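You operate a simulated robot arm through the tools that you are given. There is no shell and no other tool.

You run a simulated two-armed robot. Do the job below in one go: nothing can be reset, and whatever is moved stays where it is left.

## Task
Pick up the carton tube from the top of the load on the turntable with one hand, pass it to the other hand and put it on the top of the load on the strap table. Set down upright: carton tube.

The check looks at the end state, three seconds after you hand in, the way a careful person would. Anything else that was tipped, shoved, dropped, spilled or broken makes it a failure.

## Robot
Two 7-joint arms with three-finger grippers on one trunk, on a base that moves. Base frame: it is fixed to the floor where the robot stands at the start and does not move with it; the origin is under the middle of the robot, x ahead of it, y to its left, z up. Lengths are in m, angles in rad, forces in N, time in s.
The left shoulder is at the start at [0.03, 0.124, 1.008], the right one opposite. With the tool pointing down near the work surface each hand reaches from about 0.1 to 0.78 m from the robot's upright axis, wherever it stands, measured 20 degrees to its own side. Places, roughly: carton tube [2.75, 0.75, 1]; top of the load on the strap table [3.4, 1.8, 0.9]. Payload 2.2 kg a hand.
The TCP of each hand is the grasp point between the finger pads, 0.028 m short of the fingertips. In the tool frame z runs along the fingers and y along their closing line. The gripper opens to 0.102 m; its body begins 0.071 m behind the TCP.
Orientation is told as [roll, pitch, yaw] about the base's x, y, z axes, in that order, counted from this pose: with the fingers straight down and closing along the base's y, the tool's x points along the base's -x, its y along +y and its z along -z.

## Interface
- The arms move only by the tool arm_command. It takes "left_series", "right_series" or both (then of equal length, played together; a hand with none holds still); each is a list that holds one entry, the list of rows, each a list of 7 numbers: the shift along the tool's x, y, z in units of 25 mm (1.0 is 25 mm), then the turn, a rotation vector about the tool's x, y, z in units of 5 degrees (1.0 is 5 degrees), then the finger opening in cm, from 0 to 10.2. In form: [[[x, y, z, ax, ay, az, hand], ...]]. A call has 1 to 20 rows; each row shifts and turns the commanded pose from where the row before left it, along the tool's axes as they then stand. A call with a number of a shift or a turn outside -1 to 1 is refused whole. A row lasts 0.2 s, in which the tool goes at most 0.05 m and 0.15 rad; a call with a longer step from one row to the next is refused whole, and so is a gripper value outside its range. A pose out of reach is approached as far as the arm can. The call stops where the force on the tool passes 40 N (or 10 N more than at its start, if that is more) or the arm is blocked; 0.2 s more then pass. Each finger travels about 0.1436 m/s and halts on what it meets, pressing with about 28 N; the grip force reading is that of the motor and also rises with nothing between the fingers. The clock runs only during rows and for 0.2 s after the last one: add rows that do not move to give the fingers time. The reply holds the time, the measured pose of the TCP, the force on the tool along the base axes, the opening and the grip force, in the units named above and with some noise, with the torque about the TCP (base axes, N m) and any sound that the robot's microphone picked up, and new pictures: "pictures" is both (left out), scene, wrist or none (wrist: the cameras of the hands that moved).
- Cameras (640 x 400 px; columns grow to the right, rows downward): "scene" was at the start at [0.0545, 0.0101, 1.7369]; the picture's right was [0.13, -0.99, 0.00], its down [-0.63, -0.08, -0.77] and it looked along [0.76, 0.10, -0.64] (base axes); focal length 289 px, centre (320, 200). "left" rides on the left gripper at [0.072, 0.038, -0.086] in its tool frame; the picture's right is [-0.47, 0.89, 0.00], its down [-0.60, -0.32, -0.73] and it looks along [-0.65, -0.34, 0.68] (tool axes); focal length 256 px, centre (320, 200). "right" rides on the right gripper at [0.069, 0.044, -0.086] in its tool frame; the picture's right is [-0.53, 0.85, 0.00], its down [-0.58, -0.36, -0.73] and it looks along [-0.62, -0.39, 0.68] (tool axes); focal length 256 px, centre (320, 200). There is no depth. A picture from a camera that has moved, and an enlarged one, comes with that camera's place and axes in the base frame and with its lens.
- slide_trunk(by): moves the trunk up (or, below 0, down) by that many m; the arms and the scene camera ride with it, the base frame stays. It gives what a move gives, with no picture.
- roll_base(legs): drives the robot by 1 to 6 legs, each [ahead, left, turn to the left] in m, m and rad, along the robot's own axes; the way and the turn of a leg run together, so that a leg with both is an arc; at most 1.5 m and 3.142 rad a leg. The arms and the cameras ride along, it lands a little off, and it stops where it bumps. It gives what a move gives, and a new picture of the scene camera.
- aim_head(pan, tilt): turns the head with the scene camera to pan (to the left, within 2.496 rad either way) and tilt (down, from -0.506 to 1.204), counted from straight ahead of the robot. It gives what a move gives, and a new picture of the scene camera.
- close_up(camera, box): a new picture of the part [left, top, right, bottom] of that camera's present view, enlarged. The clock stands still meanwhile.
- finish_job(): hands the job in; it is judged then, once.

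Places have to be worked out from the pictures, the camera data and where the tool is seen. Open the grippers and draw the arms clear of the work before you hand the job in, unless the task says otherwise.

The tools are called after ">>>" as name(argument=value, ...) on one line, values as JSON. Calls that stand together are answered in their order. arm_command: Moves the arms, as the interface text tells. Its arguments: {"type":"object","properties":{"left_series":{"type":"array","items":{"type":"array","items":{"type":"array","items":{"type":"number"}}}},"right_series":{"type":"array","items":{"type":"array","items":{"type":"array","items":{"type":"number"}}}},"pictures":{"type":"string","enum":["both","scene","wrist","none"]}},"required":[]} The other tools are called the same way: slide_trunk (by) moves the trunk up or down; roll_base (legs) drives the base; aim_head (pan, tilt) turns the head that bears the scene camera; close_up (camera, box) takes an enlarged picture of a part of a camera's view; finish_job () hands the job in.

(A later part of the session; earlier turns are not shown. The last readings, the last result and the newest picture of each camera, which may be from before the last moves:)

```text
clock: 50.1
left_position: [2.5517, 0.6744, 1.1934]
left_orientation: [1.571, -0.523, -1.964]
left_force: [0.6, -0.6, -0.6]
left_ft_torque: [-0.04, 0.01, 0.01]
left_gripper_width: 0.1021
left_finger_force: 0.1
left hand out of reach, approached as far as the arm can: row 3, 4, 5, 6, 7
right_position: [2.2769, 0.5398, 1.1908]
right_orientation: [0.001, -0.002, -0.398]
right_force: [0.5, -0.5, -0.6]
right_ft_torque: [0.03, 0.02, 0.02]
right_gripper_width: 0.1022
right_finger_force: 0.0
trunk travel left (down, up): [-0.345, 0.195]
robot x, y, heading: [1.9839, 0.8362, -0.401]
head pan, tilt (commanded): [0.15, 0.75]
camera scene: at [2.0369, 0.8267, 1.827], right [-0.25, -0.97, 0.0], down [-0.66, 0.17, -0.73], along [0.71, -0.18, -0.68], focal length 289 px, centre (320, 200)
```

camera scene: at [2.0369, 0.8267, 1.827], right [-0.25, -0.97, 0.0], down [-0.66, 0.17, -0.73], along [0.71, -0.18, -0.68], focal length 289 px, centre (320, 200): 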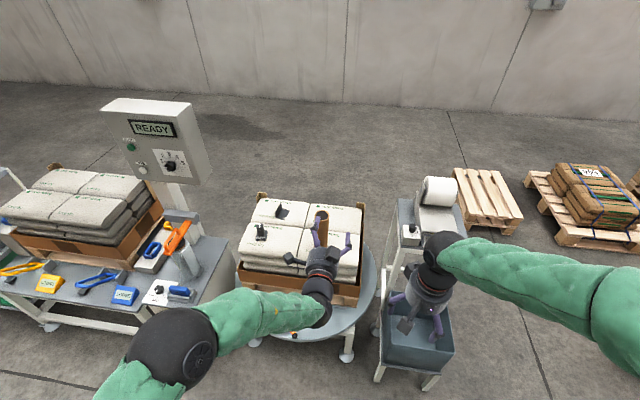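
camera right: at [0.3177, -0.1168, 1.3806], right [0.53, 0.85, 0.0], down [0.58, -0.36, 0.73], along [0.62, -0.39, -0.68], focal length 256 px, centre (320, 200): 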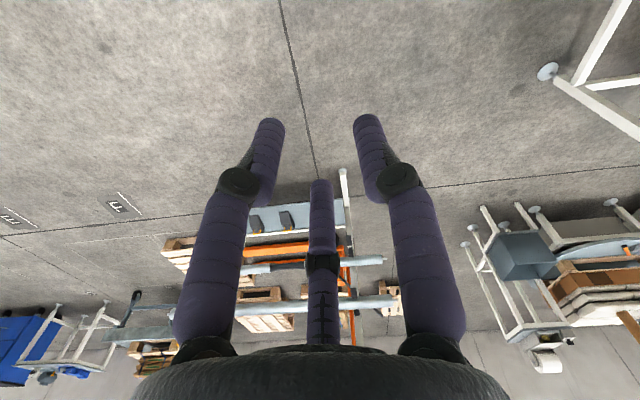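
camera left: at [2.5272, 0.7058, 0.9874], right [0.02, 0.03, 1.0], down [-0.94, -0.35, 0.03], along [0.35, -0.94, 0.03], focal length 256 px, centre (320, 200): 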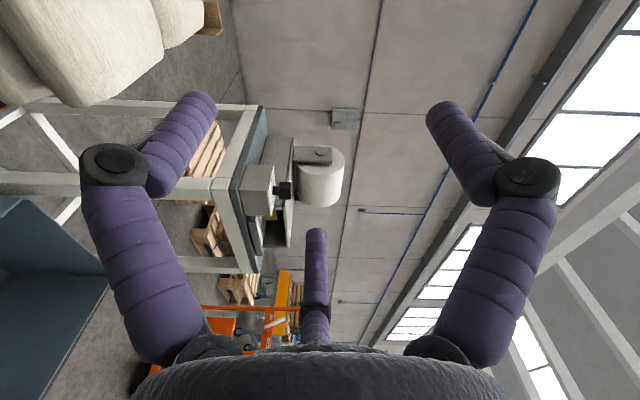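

The arm sticks when the tool points straight ahead while the forearm comes in from the left. I'll yaw the tool 45° to the right so the wrist is straighter, and later approach the tube from the front left.

>>> arm_command(left_series=[[[0, 0, 0, 0.5, -0.866, 0, 10.2], [0, 0, 0, 0.5, -0.866, 0, 10.2], [0, 0, 0, 0.5, -0.866, 0, 10.2], [0, 0, 0, 0.5, -0.866, 0, 10.2], [0, 0, 0, 0.5, -0.866, 0, 10.2], [0, 0, 0, 0.5, -0.866, 0, 10.2], [0, 0, 0, 0.5, -0.866, 0, 10.2], [0, 0, 0, 0.5, -0.866, 0, 10.2], [0, 0, 0, 0.5, -0.866, 0, 10.2]]], pictures="both")

```text
clock: 52.1
left_position: [2.5516, 0.6758, 1.1941]
left_orientation: [1.568, -0.525, -1.966]
left_force: [-0.1, 0.7, 0.2]
left_ft_torque: [-0.04, -0.03, 0.02]
left_gripper_width: 0.102
left_finger_force: 0.1
left hand out of reach, approached as far as the arm can: row 1, 2, 3, 4, 5, 6, 7, 8, 9
right_position: [2.2787, 0.5405, 1.19]
right_orientation: [0.0, -0.001, -0.4]
right_force: [-0.6, 0.0, 0.8]
right_ft_torque: [-0.01, 0.02, 0.02]
right_gripper_width: 0.1021
right_finger_force: 0.0
trunk travel left (down, up): [-0.345, 0.195]
robot x, y, heading: [1.9856, 0.8327, -0.399]
head pan, tilt (commanded): [0.15, 0.75]
camera scene: at [2.0367, 0.8271, 1.827], right [-0.25, -0.97, 0.0], down [-0.66, 0.17, -0.73], along [0.71, -0.18, -0.68], focal length 289 px, centre (320, 200)
camera left: at [2.5043, 0.784, 1.1913], right [0.02, 0.04, 1.0], down [-0.94, -0.35, 0.03], along [0.35, -0.94, 0.03], focal length 256 px, centre (320, 200)
```

scene: 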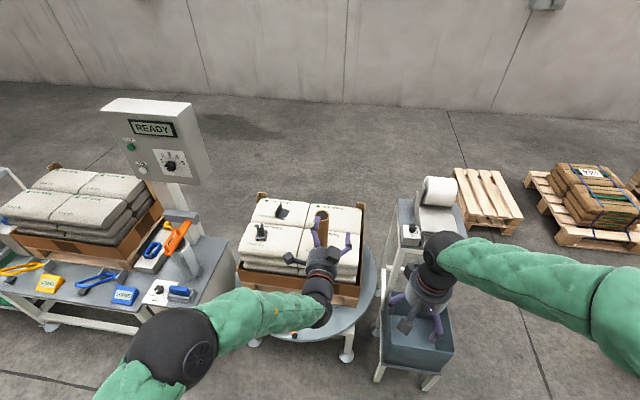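
left: 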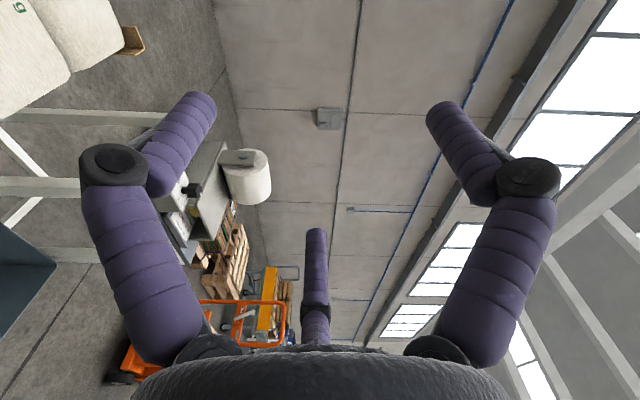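

The yaw did not move at all, so a joint is at its limit here. I'll test whether moving straight ahead gives the arm more freedom, since there is free space at this height.

>>> arm_command(left_series=[[[0, 0, 0.8, 0, 0, 0, 10.2], [0, 0, 0.8, 0, 0, 0, 10.2], [0, 0, 0.8, 0, 0, 0, 10.2], [0, 0, 0.8, 0, 0, 0, 10.2]]], pictures="scene")

```text
clock: 53.1
left_position: [2.5905, 0.6658, 1.2063]
left_orientation: [1.564, -0.523, -1.955]
left_force: [-0.1, 0.3, -0.3]
left_ft_torque: [-0.01, 0.0, -0.02]
left_gripper_width: 0.102
left_finger_force: 0.0
left hand out of reach, approached as far as the arm can: row 1, 2, 3
right_position: [2.2787, 0.5398, 1.1907]
right_orientation: [0.0, 0.001, -0.397]
right_force: [0.0, -0.3, -0.1]
right_ft_torque: [-0.01, 0.02, -0.01]
right_gripper_width: 0.1019
right_finger_force: 0.1
trunk travel left (down, up): [-0.345, 0.195]
robot x, y, heading: [1.9841, 0.8372, -0.394]
head pan, tilt (commanded): [0.15, 0.75]
camera scene: at [2.0371, 0.827, 1.827], right [-0.25, -0.97, 0.0], down [-0.66, 0.17, -0.73], along [0.71, -0.18, -0.68], focal length 289 px, centre (320, 200)
```

scene: 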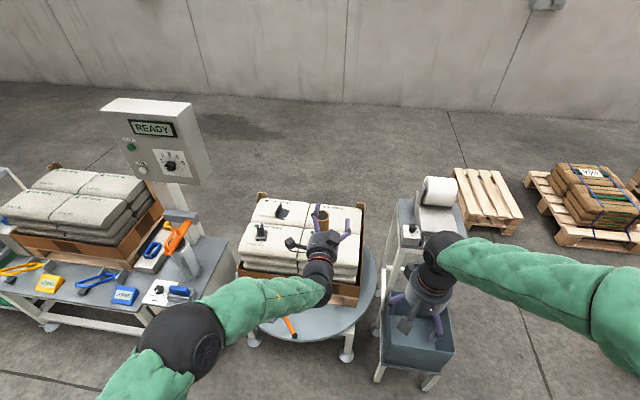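

This wrist posture is at a limit. I'll undo the roll and the tilt to return to the tool-down pose, then tilt along the forearm's own direction (forward right) instead.

>>> arm_command(left_series=[[[0, 0, 0, 0, 0, -1, 10.2], [0, 0, 0, 0, 0, -1, 10.2], [0, 0, 0, 0, 0, -1, 10.2], [0, 0, 0, 0, 0, -1, 10.2], [0, 0, 0, 0, 0, -1, 10.2], [0, 0, 0, 0, 0, -1, 10.2], [0, 0, 0, 0, 0, -1, 10.2], [0, 0, 0, 0, 0, -1, 10.2], [0, 0, 0, 0, 0, -1, 10.2], [0, 0, 0, 0, 0, -1, 10.2], [0, 0, 0, 0, 0, -1, 10.2], [0, 0, 0, 0, 0, -1, 10.2]]], pictures="none")

>>> arm_command(left_series=[[[0, 0, 0, 0, 1, 0, 10.2], [0, 0, 0, 0, 1, 0, 10.2], [0, 0, 0, 0, 1, 0, 10.2], [0, 0, 0, 0, 1, 0, 10.2], [0, 0, 0, 0, 1, 0, 10.2], [0, 0, 0, 0, 1, 0, 10.2], [0, 0, 0, 0, 1, 0, 10.2], [0, 0, 0, 0, 1, 0, 10.2], [0, 0, 0, 0, 1, 0, 10.2], [0, 0, 0, 0, 1, 0, 10.2], [0, 0, 0, 0, 1, 0, 10.2], [0, 0, 0, 0, 1, 0, 10.2], [0, 0, 0, 0, 1, 0, 10.2], [0, 0, 0, 0, 1, 0, 10.2], [0, 0, 0, 0, 1, 0, 10.2], [0, 0, 0, 0, 1, 0, 10.2], [0, 0, 0, 0, 1, 0, 10.2], [0, 0, 0, 0, 1, 0, 10.2]]], pictures="scene")

```text
clock: 55.7
left_position: [2.5897, 0.6633, 1.2062]
left_orientation: [-0.278, -1.566, -0.116]
left_force: [0.1, -0.4, -0.3]
left_ft_torque: [-0.03, -0.05, -0.03]
left_gripper_width: 0.102
left_finger_force: 0.0
right_position: [2.2774, 0.5395, 1.1896]
right_orientation: [0.0, 0.002, -0.397]
right_force: [-0.7, -0.2, -0.8]
right_ft_torque: [0.04, -0.02, 0.0]
right_gripper_width: 0.1021
right_finger_force: 0.0
trunk travel left (down, up): [-0.345, 0.195]
robot x, y, heading: [1.9826, 0.841, -0.399]
head pan, tilt (commanded): [0.15, 0.75]
```

```text
clock: 59.5
left_position: [2.5903, 0.6638, 1.2056]
left_orientation: [0.0, 0.005, -0.397]
left_force: [0.2, -0.2, 1.5]
left_ft_torque: [-0.01, 0.04, 0.01]
left_gripper_width: 0.102
left_finger_force: 0.0
right_position: [2.2787, 0.5391, 1.1892]
right_orientation: [-0.001, -0.001, -0.398]
right_force: [-0.5, -1.0, 0.0]
right_ft_torque: [0.03, 0.01, 0.01]
right_gripper_width: 0.1019
right_finger_force: 0.1
trunk travel left (down, up): [-0.345, 0.195]
robot x, y, heading: [1.9846, 0.8357, -0.396]
head pan, tilt (commanded): [0.15, 0.75]
camera scene: at [2.0376, 0.8264, 1.8269], right [-0.25, -0.97, 0.0], down [-0.66, 0.17, -0.73], along [0.71, -0.18, -0.68], focal length 289 px, centre (320, 200)
```

scene: 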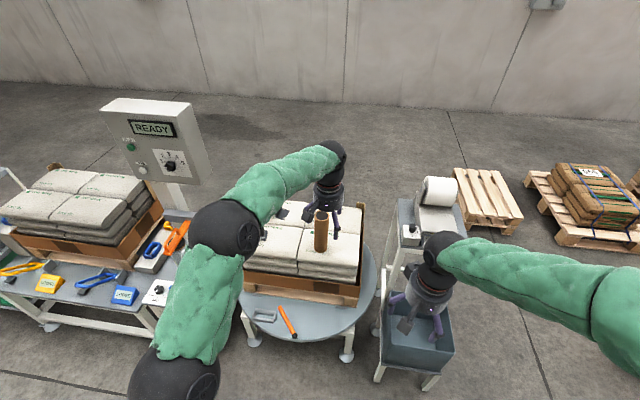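

The left hand is back to tool-down. I'll move it left to about l = 0.27, then tilt it along the forward-right direction.

>>> arm_command(left_series=[[[-0.1, 0.98, 0, 0, 0, 0, 10.2], [-0.1, 0.98, 0, 0, 0, 0, 10.2], [-0.1, 0.98, 0, 0, 0, 0, 10.2], [-0.1, 0.98, 0, 0, 0, 0, 10.2], [-0.1, 0.98, 0, 0, 0, 0, 10.2], [-0.1, 0.98, 0, 0, 0, 0, 10.2], [-0.1, 0.98, 0, 0, 0, 0, 10.2], [-0.1, 0.98, 0, 0, 0, 0, 10.2], [0, 0, 0, 0.7, -0.7, 0, 10.2], [0, 0, 0, 0.7, -0.7, 0, 10.2], [0, 0, 0, 0.7, -0.7, 0, 10.2], [0, 0, 0, 0.7, -0.7, 0, 10.2], [0, 0, 0, 0.7, -0.7, 0, 10.2], [0, 0, 0, 0.7, -0.7, 0, 10.2], [0, 0, 0, 0.7, -0.7, 0, 10.2], [0, 0, 0, 0.7, -0.7, 0, 10.2], [0, 0, 0, 0.7, -0.7, 0, 10.2], [0, 0, 0, 0.7, -0.7, 0, 10.2]]], pictures="scene")

```text
clock: 63.3
left_position: [2.6841, 0.8381, 1.2044]
left_orientation: [-0.694, -0.567, -0.186]
left_force: [-0.6, 0.5, -0.1]
left_ft_torque: [0.0, 0.0, 0.01]
left_gripper_width: 0.102
left_finger_force: 0.0
right_position: [2.2774, 0.5407, 1.19]
right_orientation: [0.0, 0.001, -0.398]
right_force: [0.1, -0.3, -0.3]
right_ft_torque: [-0.01, 0.0, -0.02]
right_gripper_width: 0.1019
right_finger_force: 0.2
trunk travel left (down, up): [-0.345, 0.195]
robot x, y, heading: [1.9822, 0.8395, -0.397]
head pan, tilt (commanded): [0.15, 0.75]
camera scene: at [2.0368, 0.8276, 1.827], right [-0.25, -0.97, 0.0], down [-0.66, 0.17, -0.73], along [0.71, -0.18, -0.68], focal length 289 px, centre (320, 200)
```

scene: 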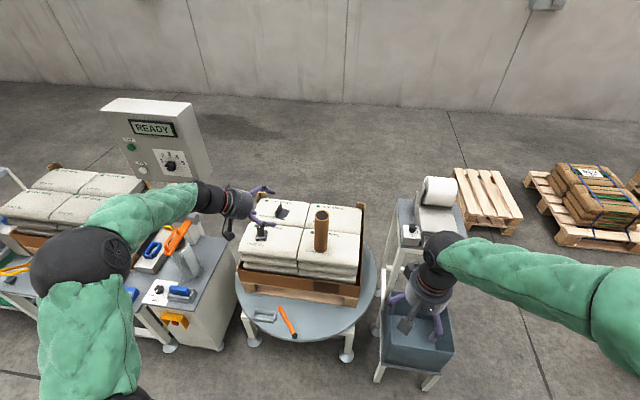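

That worked without any limit, and the tool is now at a 50° tilt towards the forward right. I'll continue the remaining 40° to level.

>>> arm_command(left_series=[[[0, 0, 0, 0.7, -0.7, 0, 10.2], [0, 0, 0, 0.7, -0.7, 0, 10.2], [0, 0, 0, 0.7, -0.7, 0, 10.2], [0, 0, 0, 0.7, -0.7, 0, 10.2], [0, 0, 0, 0.7, -0.7, 0, 10.2], [0, 0, 0, 0.7, -0.7, 0, 10.2], [0, 0, 0, 0.7, -0.7, 0, 10.2], [0, 0, 0, 0.7, -0.7, 0, 10.2], [0, 0, 0, 0, 0, 0, 10.2]]], pictures="both")

```text
clock: 65.3
left_position: [2.6845, 0.837, 1.2054]
left_orientation: [-1.548, -0.785, 0.375]
left_force: [0.4, 0.2, 0.6]
left_ft_torque: [0.03, 0.02, 0.0]
left_gripper_width: 0.102
left_finger_force: 0.0
right_position: [2.2779, 0.5393, 1.19]
right_orientation: [0.0, 0.0, -0.399]
right_force: [-0.1, 0.0, 0.4]
right_ft_torque: [0.02, -0.02, -0.03]
right_gripper_width: 0.1018
right_finger_force: 0.0
trunk travel left (down, up): [-0.345, 0.195]
robot x, y, heading: [1.984, 0.8375, -0.397]
head pan, tilt (commanded): [0.15, 0.75]
camera scene: at [2.0364, 0.827, 1.827], right [-0.25, -0.97, 0.0], down [-0.66, 0.17, -0.73], along [0.71, -0.18, -0.68], focal length 289 px, centre (320, 200)
camera left: at [2.6299, 0.9094, 1.1288], right [0.88, 0.37, -0.3], down [-0.09, 0.74, 0.66], along [0.46, -0.56, 0.69], focal length 256 px, centre (320, 200)
```

scene: 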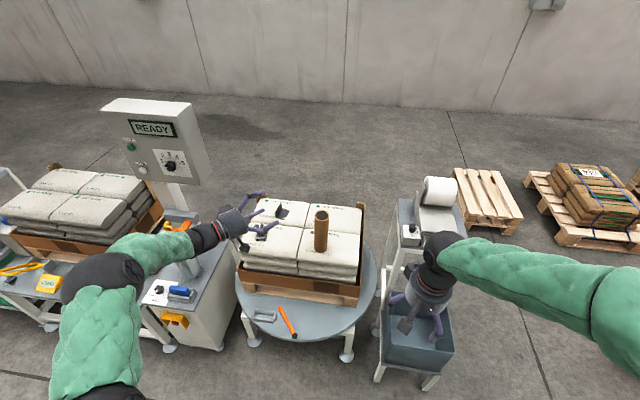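
left: 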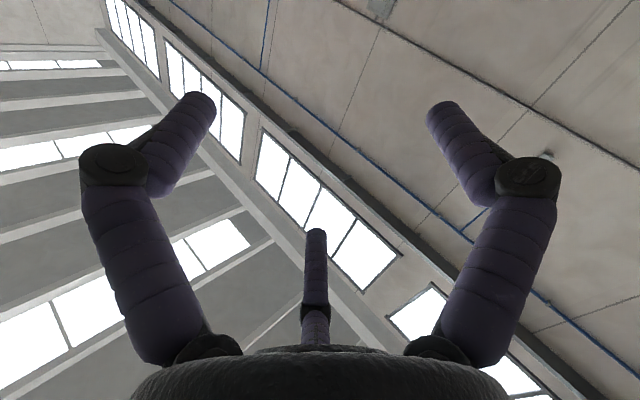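

The tool is level, heading 45° right of the robot, without any limit hit. I'll roll it by -75° about its axis, so that a finger pair straddles the upright tube and the camera sits to the side.

>>> arm_command(left_series=[[[0, 0, 0, 0, 0, -1, 10.2], [0, 0, 0, 0, 0, -1, 10.2], [0, 0, 0, 0, 0, -1, 10.2], [0, 0, 0, 0, 0, -1, 10.2], [0, 0, 0, 0, 0, -1, 10.2], [0, 0, 0, 0, 0, -1, 10.2], [0, 0, 0, 0, 0, -1, 10.2], [0, 0, 0, 0, 0, -1, 10.2], [0, 0, 0, 0, 0, -1, 10.2], [0, 0, 0, 0, 0, -1, 10.2], [0, 0, 0, 0, 0, -1, 10.2], [0, 0, 0, 0, 0, -1, 10.2], [0, 0, 0, 0, 0, -1, 10.2], [0, 0, 0, 0, 0, -1, 10.2], [0, 0, 0, 0, 0, -1, 10.2], [0, 0, 0, 0, 0, 0, 10.2]]], pictures="both")

```text
clock: 68.7
left_position: [2.6842, 0.8364, 1.2067]
left_orientation: [-1.552, 0.526, 0.399]
left_force: [-0.8, 0.6, 0.5]
left_ft_torque: [-0.01, 0.01, -0.01]
left_gripper_width: 0.102
left_finger_force: 0.1
right_position: [2.2781, 0.5399, 1.1903]
right_orientation: [-0.001, 0.0, -0.399]
right_force: [0.3, 0.9, -0.7]
right_ft_torque: [0.02, -0.01, 0.0]
right_gripper_width: 0.102
right_finger_force: 0.0
trunk travel left (down, up): [-0.345, 0.195]
robot x, y, heading: [1.9851, 0.8359, -0.397]
head pan, tilt (commanded): [0.15, 0.75]
camera scene: at [2.0368, 0.8271, 1.827], right [-0.25, -0.97, 0.0], down [-0.66, 0.17, -0.73], along [0.71, -0.18, -0.68], focal length 289 px, centre (320, 200)
camera left: at [2.5771, 0.8858, 1.2115], right [-0.05, 0.0, -1.0], down [0.35, 0.94, -0.02], along [0.93, -0.35, -0.04], focal length 256 px, centre (320, 200)
```

scene: 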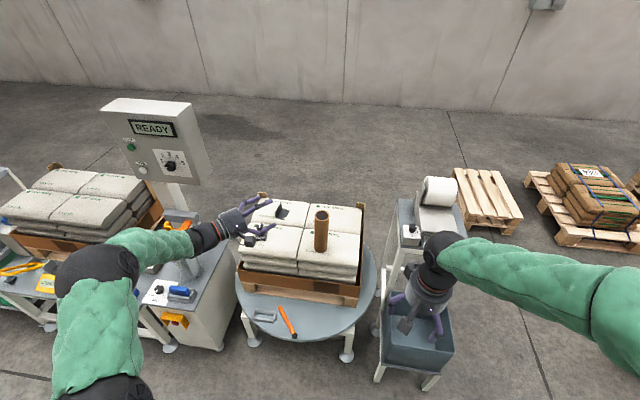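
left: 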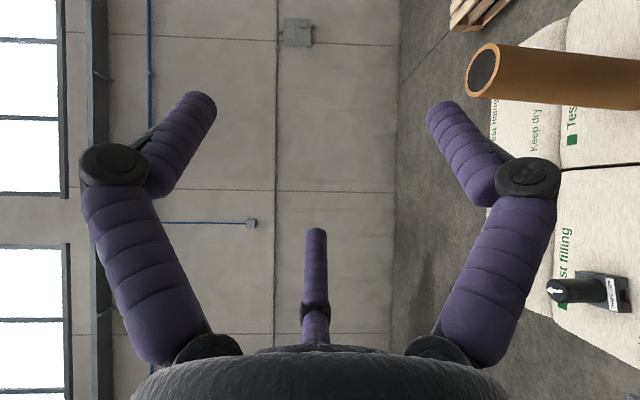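

The left camera now sees the tube clearly, lying sideways in its picture (picture right is down). I put it at about (2.81, 0.63), with the clamp well off to the side. I'll lower the hand straight down to about z 0.92.

>>> arm_command(left_series=[[[-0.478, 0.828, 0, 0, 0, 0, 10.2], [-0.478, 0.828, 0, 0, 0, 0, 10.2], [-0.478, 0.828, 0, 0, 0, 0, 10.2], [-0.478, 0.828, 0, 0, 0, 0, 10.2], [-0.478, 0.828, 0, 0, 0, 0, 10.2], [-0.478, 0.828, 0, 0, 0, 0, 10.2], [-0.478, 0.828, 0, 0, 0, 0, 10.2], [-0.478, 0.828, 0, 0, 0, 0, 10.2], [-0.478, 0.828, 0, 0, 0, 0, 10.2], [-0.478, 0.828, 0, 0, 0, 0, 10.2]]], pictures="both")

```text
clock: 70.9
left_position: [2.6821, 0.8421, 0.9663]
left_orientation: [-1.553, 0.525, 0.4]
left_force: [0.0, -0.2, -0.3]
left_ft_torque: [0.01, -0.05, -0.04]
left_gripper_width: 0.102
left_finger_force: 0.0
right_position: [2.2778, 0.5392, 1.1902]
right_orientation: [0.0, 0.0, -0.396]
right_force: [0.6, 0.9, 0.5]
right_ft_torque: [0.02, 0.02, -0.01]
right_gripper_width: 0.1018
right_finger_force: 0.0
trunk travel left (down, up): [-0.345, 0.195]
robot x, y, heading: [1.985, 0.8357, -0.402]
head pan, tilt (commanded): [0.15, 0.75]
camera scene: at [2.0375, 0.8272, 1.827], right [-0.25, -0.97, 0.0], down [-0.66, 0.17, -0.73], along [0.71, -0.18, -0.68], focal length 289 px, centre (320, 200)
camera left: at [2.5757, 0.8904, 0.9721], right [-0.04, 0.0, -1.0], down [0.35, 0.94, -0.02], along [0.93, -0.35, -0.04], focal length 256 px, centre (320, 200)
```

scene: 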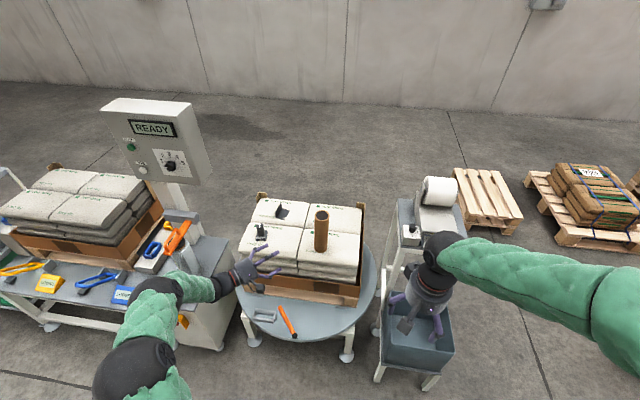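
left: 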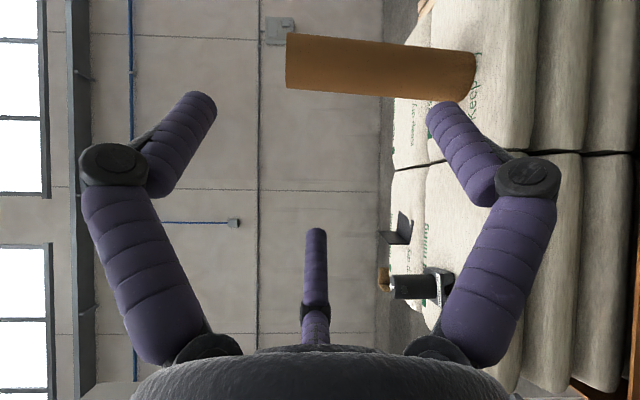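

From two hand heights I get the tube's axis at (2.803, 0.633), base z ≈ 0.78 and top z ≈ 1.00. I'll lower the hand another 8 cm and shift it 1.7 cm left, so that the tube lies midway between the single finger and the pair.

>>> arm_command(left_series=[[[-0.537, 0.59, 0, 0, 0, 0, 10.2], [-0.537, 0.59, 0, 0, 0, 0, 10.2], [-0.537, 0.59, 0, 0, 0, 0, 10.2], [-0.537, 0.59, 0, 0, 0, 0, 10.2], [0, 0, 0.8, 0, 0, 0, 10.2], [0, 0, 0.8, 0, 0, 0, 10.2], [0, 0, 0.8, 0, 0, 0, 10.2], [0, 0, 0.8, 0, 0, 0, 10.2]]], pictures="both")

```text
clock: 72.7
left_position: [2.729, 0.7724, 0.8867]
left_orientation: [-1.551, 0.524, 0.4]
left_force: [0.6, 0.2, 0.0]
left_ft_torque: [0.01, -0.01, 0.0]
left_gripper_width: 0.1022
left_finger_force: 0.1
right_position: [2.2777, 0.5397, 1.1891]
right_orientation: [-0.001, 0.001, -0.399]
right_force: [0.0, 0.6, 0.1]
right_ft_torque: [0.0, 0.01, 0.02]
right_gripper_width: 0.102
right_finger_force: 0.1
trunk travel left (down, up): [-0.345, 0.195]
robot x, y, heading: [1.9833, 0.837, -0.4]
head pan, tilt (commanded): [0.15, 0.75]
camera scene: at [2.0371, 0.8267, 1.827], right [-0.25, -0.97, 0.0], down [-0.66, 0.17, -0.73], along [0.71, -0.18, -0.68], focal length 289 px, centre (320, 200)
camera left: at [2.6222, 0.8212, 0.893], right [-0.04, 0.0, -1.0], down [0.35, 0.94, -0.02], along [0.93, -0.35, -0.04], focal length 256 px, centre (320, 200)
```

scene: 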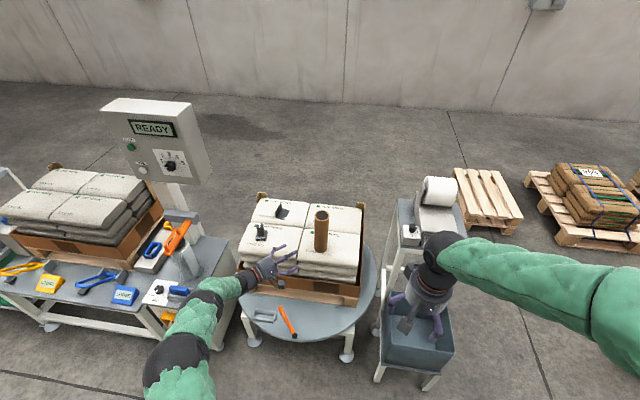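
left: 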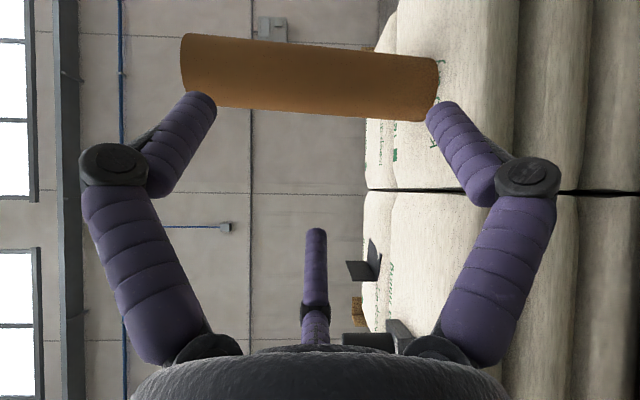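

The tube lies 15.7 cm ahead of the grasp point and 1.5 cm to the left, as intended. I'll enlarge the left view to check its diameter and alignment before closing in.

>>> close_up(camera="left", box=[140, 0, 460, 200])

>>> close_up(camera="scene", box=[220, 180, 380, 280])

```text
2.00 times, centred on (300, 100) of left
camera zoom: at [2.6222, 0.8212, 0.893], right [-0.04, 0.0, -1.0], down [0.35, 0.94, -0.02], along [0.93, -0.35, -0.04], focal length 512 px, centre (360, 400)
```

zoom: 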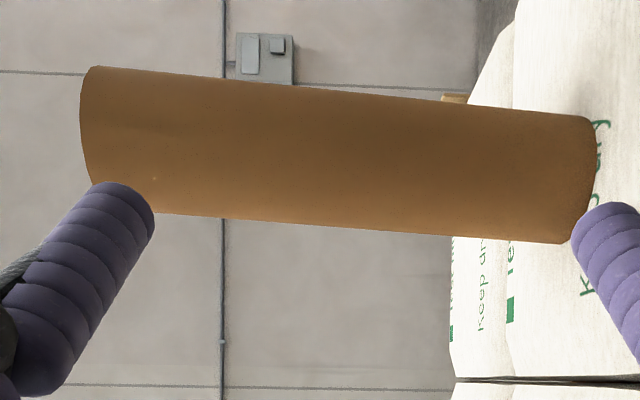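

```text
4.00 times, centred on (300, 230) of scene
camera zoom: at [2.0371, 0.8267, 1.827], right [-0.25, -0.97, 0.0], down [-0.66, 0.17, -0.73], along [0.71, -0.18, -0.68], focal length 1155 px, centre (400, 80)
```

zoom: 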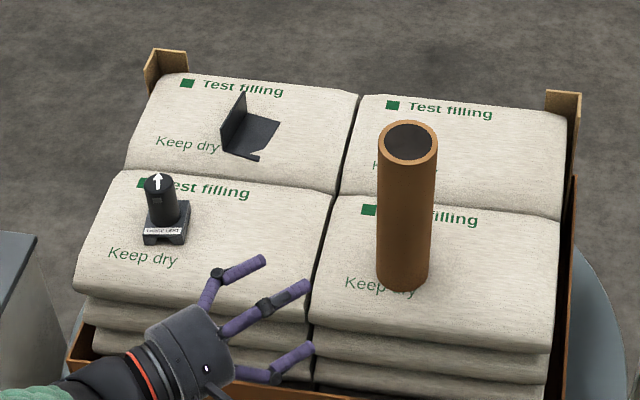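

The tube measures about 5.6 cm across and is nearly upright, so it fits the gap. I'll move forward 10 cm along the fingers first and check the picture.

>>> arm_command(left_series=[[[0, 0, 0.8, 0, 0, 0, 10.2], [0, 0, 0.8, 0, 0, 0, 10.2], [0, 0, 0.8, 0, 0, 0, 10.2], [0, 0, 0.8, 0, 0, 0, 10.2]]], pictures="both")

>>> close_up(camera="scene", box=[220, 180, 380, 280])

```text
clock: 73.7
left_position: [2.7581, 0.6989, 0.8875]
left_orientation: [-1.552, 0.525, 0.4]
left_force: [0.3, 0.7, 0.2]
left_ft_torque: [0.01, 0.0, -0.02]
left_gripper_width: 0.1018
left_finger_force: 0.1
right_position: [2.2774, 0.5405, 1.1907]
right_orientation: [0.0, -0.001, -0.398]
right_force: [-1.0, -0.3, -0.5]
right_ft_torque: [0.01, 0.04, 0.0]
right_gripper_width: 0.1022
right_finger_force: 0.0
trunk travel left (down, up): [-0.345, 0.195]
robot x, y, heading: [1.9869, 0.8348, -0.398]
head pan, tilt (commanded): [0.15, 0.75]
camera scene: at [2.037, 0.8266, 1.827], right [-0.25, -0.97, 0.0], down [-0.66, 0.17, -0.73], along [0.71, -0.18, -0.68], focal length 289 px, centre (320, 200)
camera left: at [2.6516, 0.7468, 0.8918], right [-0.04, 0.0, -1.0], down [0.35, 0.94, -0.02], along [0.93, -0.35, -0.04], focal length 256 px, centre (320, 200)
```

scene: 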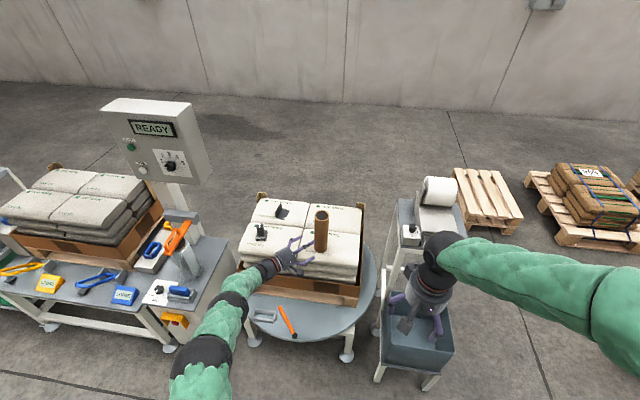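
left: 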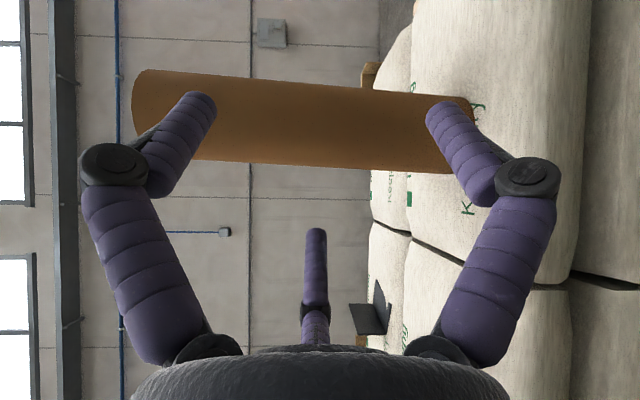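

```text
4.00 times, centred on (300, 230) of scene
camera zoom: at [2.037, 0.8266, 1.827], right [-0.25, -0.97, 0.0], down [-0.66, 0.17, -0.73], along [0.71, -0.18, -0.68], focal length 1155 px, centre (400, 80)
```

zoom: 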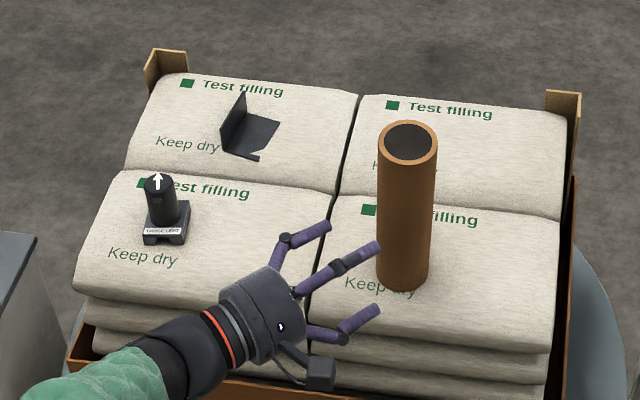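

Everything matches: the tube is 7.8 cm ahead and 1.6 cm left of the grasp point. I'll go forward 4 cm more and check the clearance at the fingertips.

>>> arm_command(left_series=[[[0, 0, 0.8, 0, 0, 0, 10.2], [0, 0, 0.8, 0, 0, 0, 10.2]]], pictures="wrist")

>>> close_up(camera="scene", box=[260, 190, 356, 250])

```text
clock: 74.3
left_position: [2.7744, 0.6609, 0.8849]
left_orientation: [-1.551, 0.524, 0.402]
left_force: [0.4, -0.1, 0.2]
left_ft_torque: [0.03, 0.01, -0.05]
left_gripper_width: 0.1018
left_finger_force: 0.1
right_position: [2.2783, 0.5396, 1.1907]
right_orientation: [0.0, 0.0, -0.397]
right_force: [0.1, 0.6, -0.3]
right_ft_torque: [0.01, 0.0, 0.03]
right_gripper_width: 0.1022
right_finger_force: 0.1
trunk travel left (down, up): [-0.345, 0.195]
robot x, y, heading: [1.9831, 0.8372, -0.398]
head pan, tilt (commanded): [0.15, 0.75]
camera left: at [2.6674, 0.7106, 0.8901], right [-0.04, 0.0, -1.0], down [0.35, 0.94, -0.02], along [0.93, -0.35, -0.04], focal length 256 px, centre (320, 200)
```

left: 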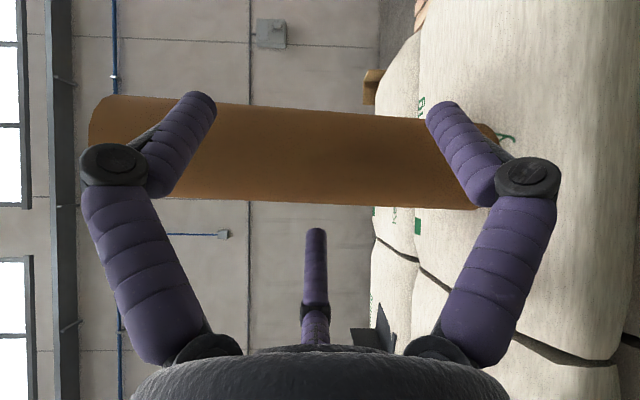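

```text
6.67 times, centred on (308, 220) of scene
camera zoom: at [2.0367, 0.8268, 1.827], right [-0.25, -0.97, 0.0], down [-0.66, 0.17, -0.73], along [0.71, -0.18, -0.68], focal length 1925 px, centre (400, 67)
```

zoom: 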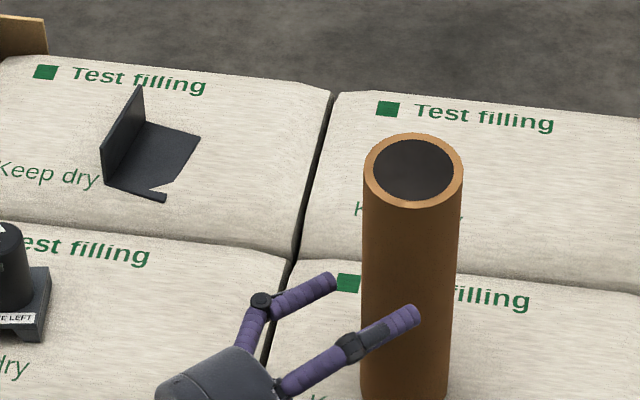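

The tube sits between the finger pair and the single finger, with no contact so far. I'll go the last 3.6 cm, wait a moment, then look once more before closing.

>>> arm_command(left_series=[[[0, 0, 0.72, 0, 0, 0, 10.2], [0, 0, 0.72, 0, 0, 0, 10.2], [0, 0, 0, 0, 0, 0, 10.2]]], pictures="wrist")

>>> close_up(camera="scene", box=[260, 190, 356, 250])

```text
clock: 75.1
left_position: [2.7746, 0.6303, 0.8928]
left_orientation: [-1.55, 0.526, 0.401]
left_force: [0.0, 0.1, 0.3]
left_ft_torque: [-0.02, -0.03, -0.01]
left_gripper_width: 0.102
left_finger_force: 0.0
left hand out of reach, approached as far as the arm can: row 1, 2
right_position: [2.2773, 0.5392, 1.1915]
right_orientation: [-0.001, 0.0, -0.398]
right_force: [0.6, 0.0, 0.6]
right_ft_torque: [0.01, -0.02, -0.01]
right_gripper_width: 0.1018
right_finger_force: 0.1
trunk travel left (down, up): [-0.345, 0.195]
robot x, y, heading: [1.9829, 0.8337, -0.399]
head pan, tilt (commanded): [0.15, 0.75]
camera left: at [2.667, 0.6793, 0.898], right [-0.04, 0.0, -1.0], down [0.35, 0.94, -0.02], along [0.93, -0.35, -0.04], focal length 256 px, centre (320, 200)
```

left: 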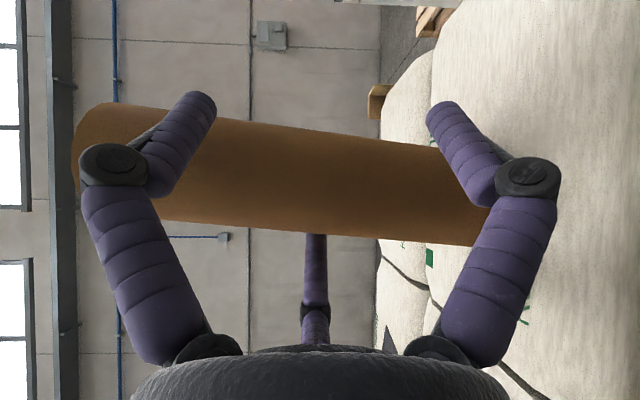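

```text
6.67 times, centred on (308, 220) of scene
camera zoom: at [2.0369, 0.8269, 1.827], right [-0.25, -0.97, 0.0], down [-0.66, 0.17, -0.73], along [0.71, -0.18, -0.68], focal length 1925 px, centre (400, 67)
```

zoom: 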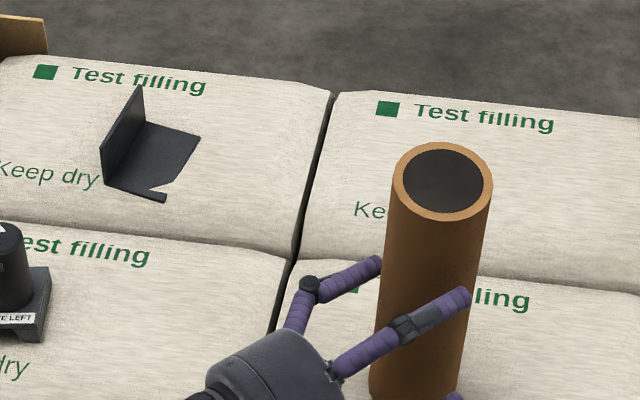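

The last step ran out of reach sideways and the single finger leaned the tube about 4°, but it is still between the fingers. Closing the pair should press it straight against the single finger, so I'll close now.

>>> arm_command(left_series=[[[0, 0, 0, 0, 0, 0, 7], [0, 0, 0, 0, 0, 0, 5], [0, 0, 0, 0, 0, 0, 3], [0, 0, 0, 0, 0, 0, 2], [0, 0, 0, 0, 0, 0, 2]]], pictures="both")

>>> close_up(camera="scene", box=[260, 190, 356, 250])

```text
clock: 76.3
left_position: [2.7724, 0.6316, 0.8934]
left_orientation: [-1.551, 0.526, 0.399]
left_force: [-0.7, -0.7, 0.1]
left_ft_torque: [0.0, 0.0, 0.01]
left_gripper_width: 0.0202
left_finger_force: 0.1
right_position: [2.28, 0.5396, 1.1908]
right_orientation: [-0.001, 0.002, -0.397]
right_force: [0.6, 0.4, 0.3]
right_ft_torque: [0.0, -0.02, -0.02]
right_gripper_width: 0.1023
right_finger_force: 0.2
trunk travel left (down, up): [-0.345, 0.195]
robot x, y, heading: [1.9854, 0.837, -0.401]
head pan, tilt (commanded): [0.15, 0.75]
camera scene: at [2.0368, 0.8271, 1.827], right [-0.25, -0.97, 0.0], down [-0.66, 0.17, -0.73], along [0.71, -0.18, -0.68], focal length 289 px, centre (320, 200)
camera left: at [2.6671, 0.6796, 0.8981], right [-0.04, 0.0, -1.0], down [0.35, 0.94, -0.02], along [0.93, -0.35, -0.04], focal length 256 px, centre (320, 200)
```

scene: 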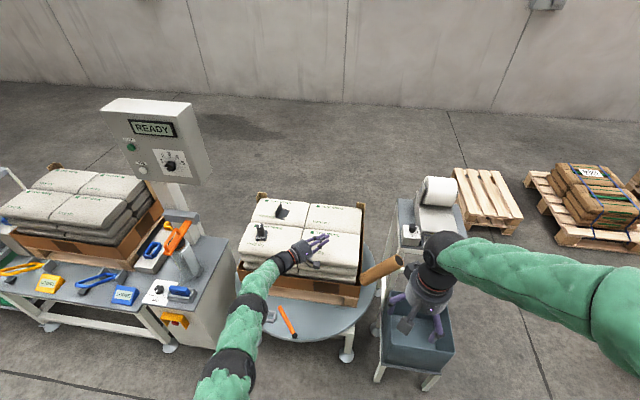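
left: 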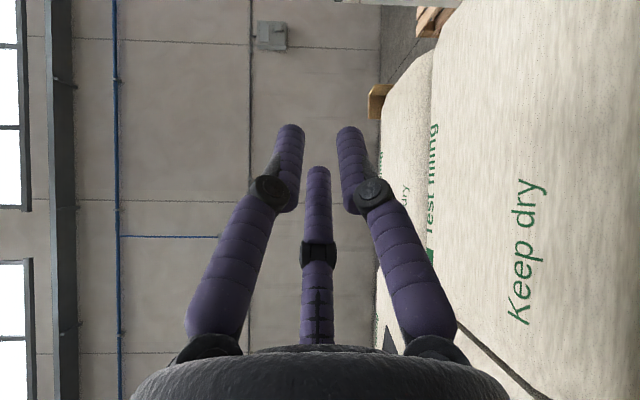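

```text
6.67 times, centred on (308, 220) of scene
camera zoom: at [2.0368, 0.8271, 1.827], right [-0.25, -0.97, 0.0], down [-0.66, 0.17, -0.73], along [0.71, -0.18, -0.68], focal length 1925 px, centre (400, 67)
```

zoom: 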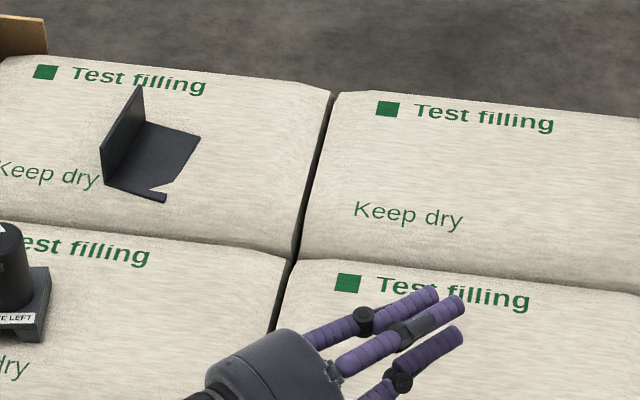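

The grip squeezed the tube out sideways and it tipped to the right, towards the stand. I'll look closely at where it is before moving anything.

>>> close_up(camera="scene", box=[300, 200, 460, 300])

```text
4.00 times, centred on (380, 250) of scene
camera zoom: at [2.0368, 0.8271, 1.827], right [-0.25, -0.97, 0.0], down [-0.66, 0.17, -0.73], along [0.71, -0.18, -0.68], focal length 1155 px, centre (80, 0)
```

zoom: 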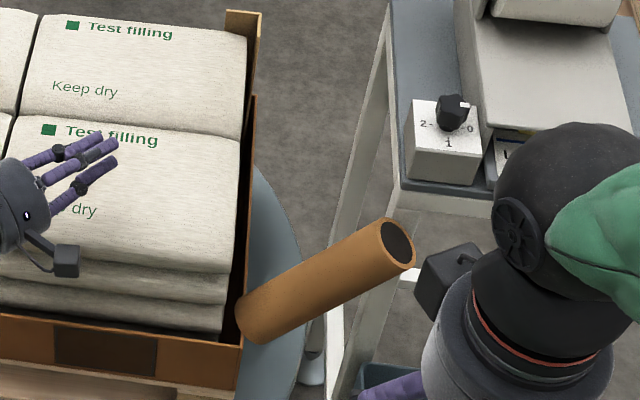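

The tube appears to be in mid-fall between the load and the stand. Nothing can stop it now, so I'll turn the head there and see where it comes to rest; the other things must stay untouched.

>>> aim_head(pan=-0.1, tilt=0.9)

```text
clock: 77.0
left_position: [2.7721, 0.6318, 0.8922]
left_orientation: [-1.55, 0.526, 0.399]
left_force: [-0.1, -0.2, -1.4]
left_ft_torque: [0.0, -0.02, 0.01]
left_gripper_width: 0.0198
left_finger_force: 0.1
right_position: [2.279, 0.5411, 1.1899]
right_orientation: [0.0, -0.001, -0.398]
right_force: [-1.0, 0.3, -0.1]
right_ft_torque: [-0.03, 0.0, 0.0]
right_gripper_width: 0.102
right_finger_force: 0.1
trunk travel left (down, up): [-0.345, 0.195]
robot x, y, heading: [1.9822, 0.8387, -0.394]
head pan, tilt (commanded): [-0.099, 0.901]
camera scene: at [2.0229, 0.8114, 1.8151], right [-0.48, -0.88, 0.0], down [-0.69, 0.37, -0.62], along [0.55, -0.3, -0.78], focal length 289 px, centre (320, 200)
```

scene: 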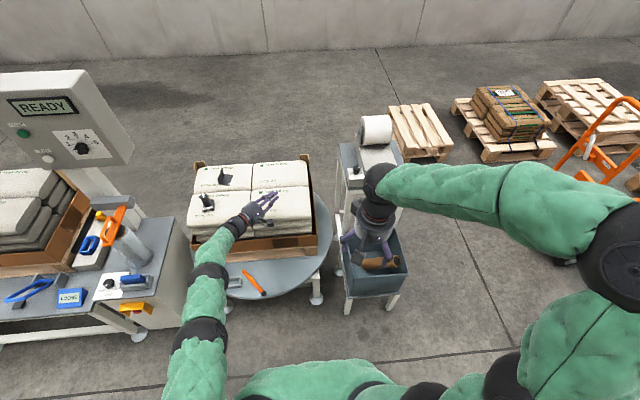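

The tube seems to have dropped into the bin, under the right hand. I'll enlarge that area.

>>> close_up(camera="scene", box=[320, 210, 432, 280])

>>> close_up(camera="right", box=[0, 0, 640, 400])

```text
5.71 times, centred on (376, 245) of scene
camera zoom: at [2.0229, 0.8114, 1.8151], right [-0.48, -0.88, 0.0], down [-0.69, 0.37, -0.62], along [0.55, -0.3, -0.78], focal length 1650 px, centre (0, -57)
```

zoom: 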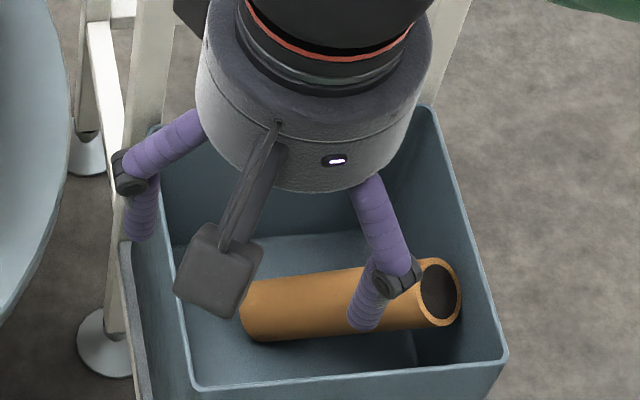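

```text
1.00 times, centred on (320, 200) of right (not enlarged: the box is as wide or as high as the picture)
camera zoom: at [2.2318, 0.6061, 1.2757], right [0.82, 0.57, 0.0], down [0.39, -0.56, 0.73], along [0.42, -0.6, -0.68], focal length 256 px, centre (320, 200)
```

zoom: 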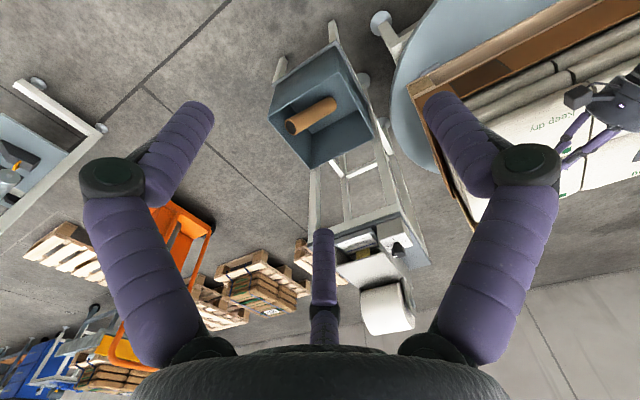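

The tube is lying inside the bin and nothing else looks disturbed, so it can be recovered from there. First I'll take the left hand back out along the path it came in on, then up.

>>> arm_command(left_series=[[[0, 0, -0.8, 0, 0, 0, 2], [0, 0, -0.8, 0, 0, 0, 2], [0, 0, -0.8, 0, 0, 0, 2], [0, 0, -0.8, 0, 0, 0, 2], [0, 0, -0.8, 0, 0, 0, 2], [0, 0, -0.8, 0, 0, 0, 2], [0, 0, -0.8, 0, 0, 0, 2], [0, 0, -0.8, 0, 0, 0, 2], [0.48, -0.83, 0, 0, 0, 0, 2], [0.48, -0.83, 0, 0, 0, 0, 2], [0.48, -0.83, 0, 0, 0, 0, 2], [0.48, -0.83, 0, 0, 0, 0, 2], [0.48, -0.83, 0, 0, 0, 0, 2], [0.48, -0.83, 0, 0, 0, 0, 2], [0.48, -0.83, 0, 0, 0, 0, 2], [0.48, -0.83, 0, 0, 0, 0, 2], [0.48, -0.83, 0, 0, 0, 0, 2], [0.48, -0.83, 0, 0, 0, 0, 2]]], pictures="scene")

```text
clock: 80.8
left_position: [2.7142, 0.7786, 1.1361]
left_orientation: [-1.551, 0.526, 0.4]
left_force: [0.5, 0.4, -0.1]
left_ft_torque: [0.03, 0.0, 0.01]
left_gripper_width: 0.0201
left_finger_force: 0.2
right_position: [2.2766, 0.5407, 1.1908]
right_orientation: [0.0, 0.0, -0.398]
right_force: [0.3, 1.0, 1.0]
right_ft_torque: [0.01, -0.02, -0.01]
right_gripper_width: 0.1018
right_finger_force: 0.0
trunk travel left (down, up): [-0.345, 0.195]
robot x, y, heading: [1.982, 0.8379, -0.402]
head pan, tilt (commanded): [-0.099, 0.901]
camera scene: at [2.0221, 0.8113, 1.8151], right [-0.48, -0.88, 0.0], down [-0.69, 0.37, -0.62], along [0.55, -0.3, -0.78], focal length 289 px, centre (320, 200)
```

scene: 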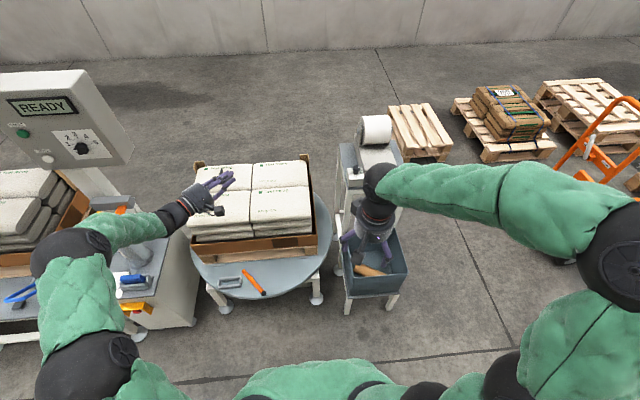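

The left hand is clear. Now I'll measure the bin and the tube in it from the scene camera and from the right wrist camera.

>>> close_up(camera="scene", box=[320, 220, 432, 290])

>>> close_up(camera="right", box=[240, 20, 416, 130])

>>> close_up(camera="scene", box=[170, 140, 330, 240])

```text
5.71 times, centred on (376, 255) of scene
camera zoom: at [2.0221, 0.8113, 1.8151], right [-0.48, -0.88, 0.0], down [-0.69, 0.37, -0.62], along [0.55, -0.3, -0.78], focal length 1650 px, centre (0, -114)
```

zoom: 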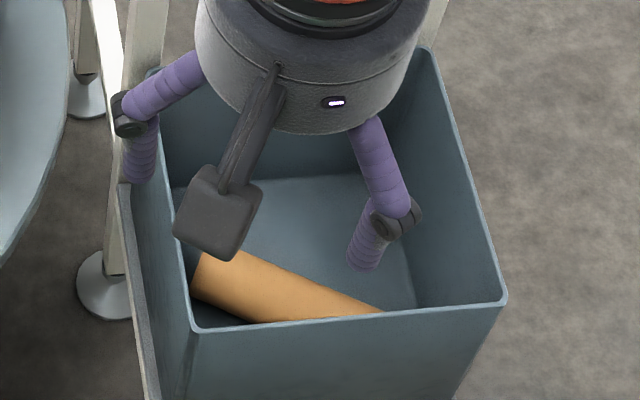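

```text
3.64 times, centred on (328, 75) of right
camera zoom: at [2.2313, 0.606, 1.2758], right [0.82, 0.57, 0.0], down [0.39, -0.56, 0.73], along [0.42, -0.6, -0.68], focal length 931 px, centre (291, 654)
```

zoom: 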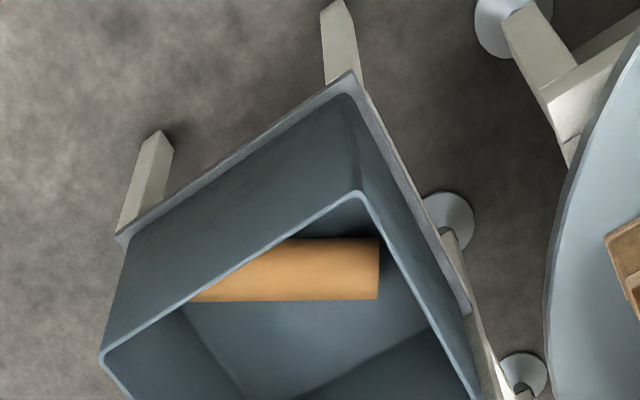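

```text
4.00 times, centred on (250, 190) of scene
camera zoom: at [2.0221, 0.8113, 1.8151], right [-0.48, -0.88, 0.0], down [-0.69, 0.37, -0.62], along [0.55, -0.3, -0.78], focal length 1155 px, centre (600, 240)
```

zoom: 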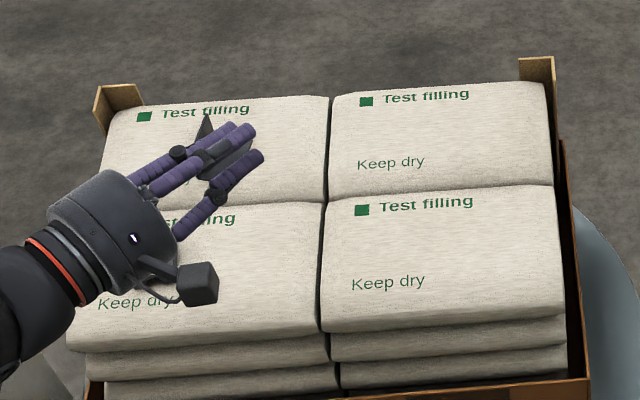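

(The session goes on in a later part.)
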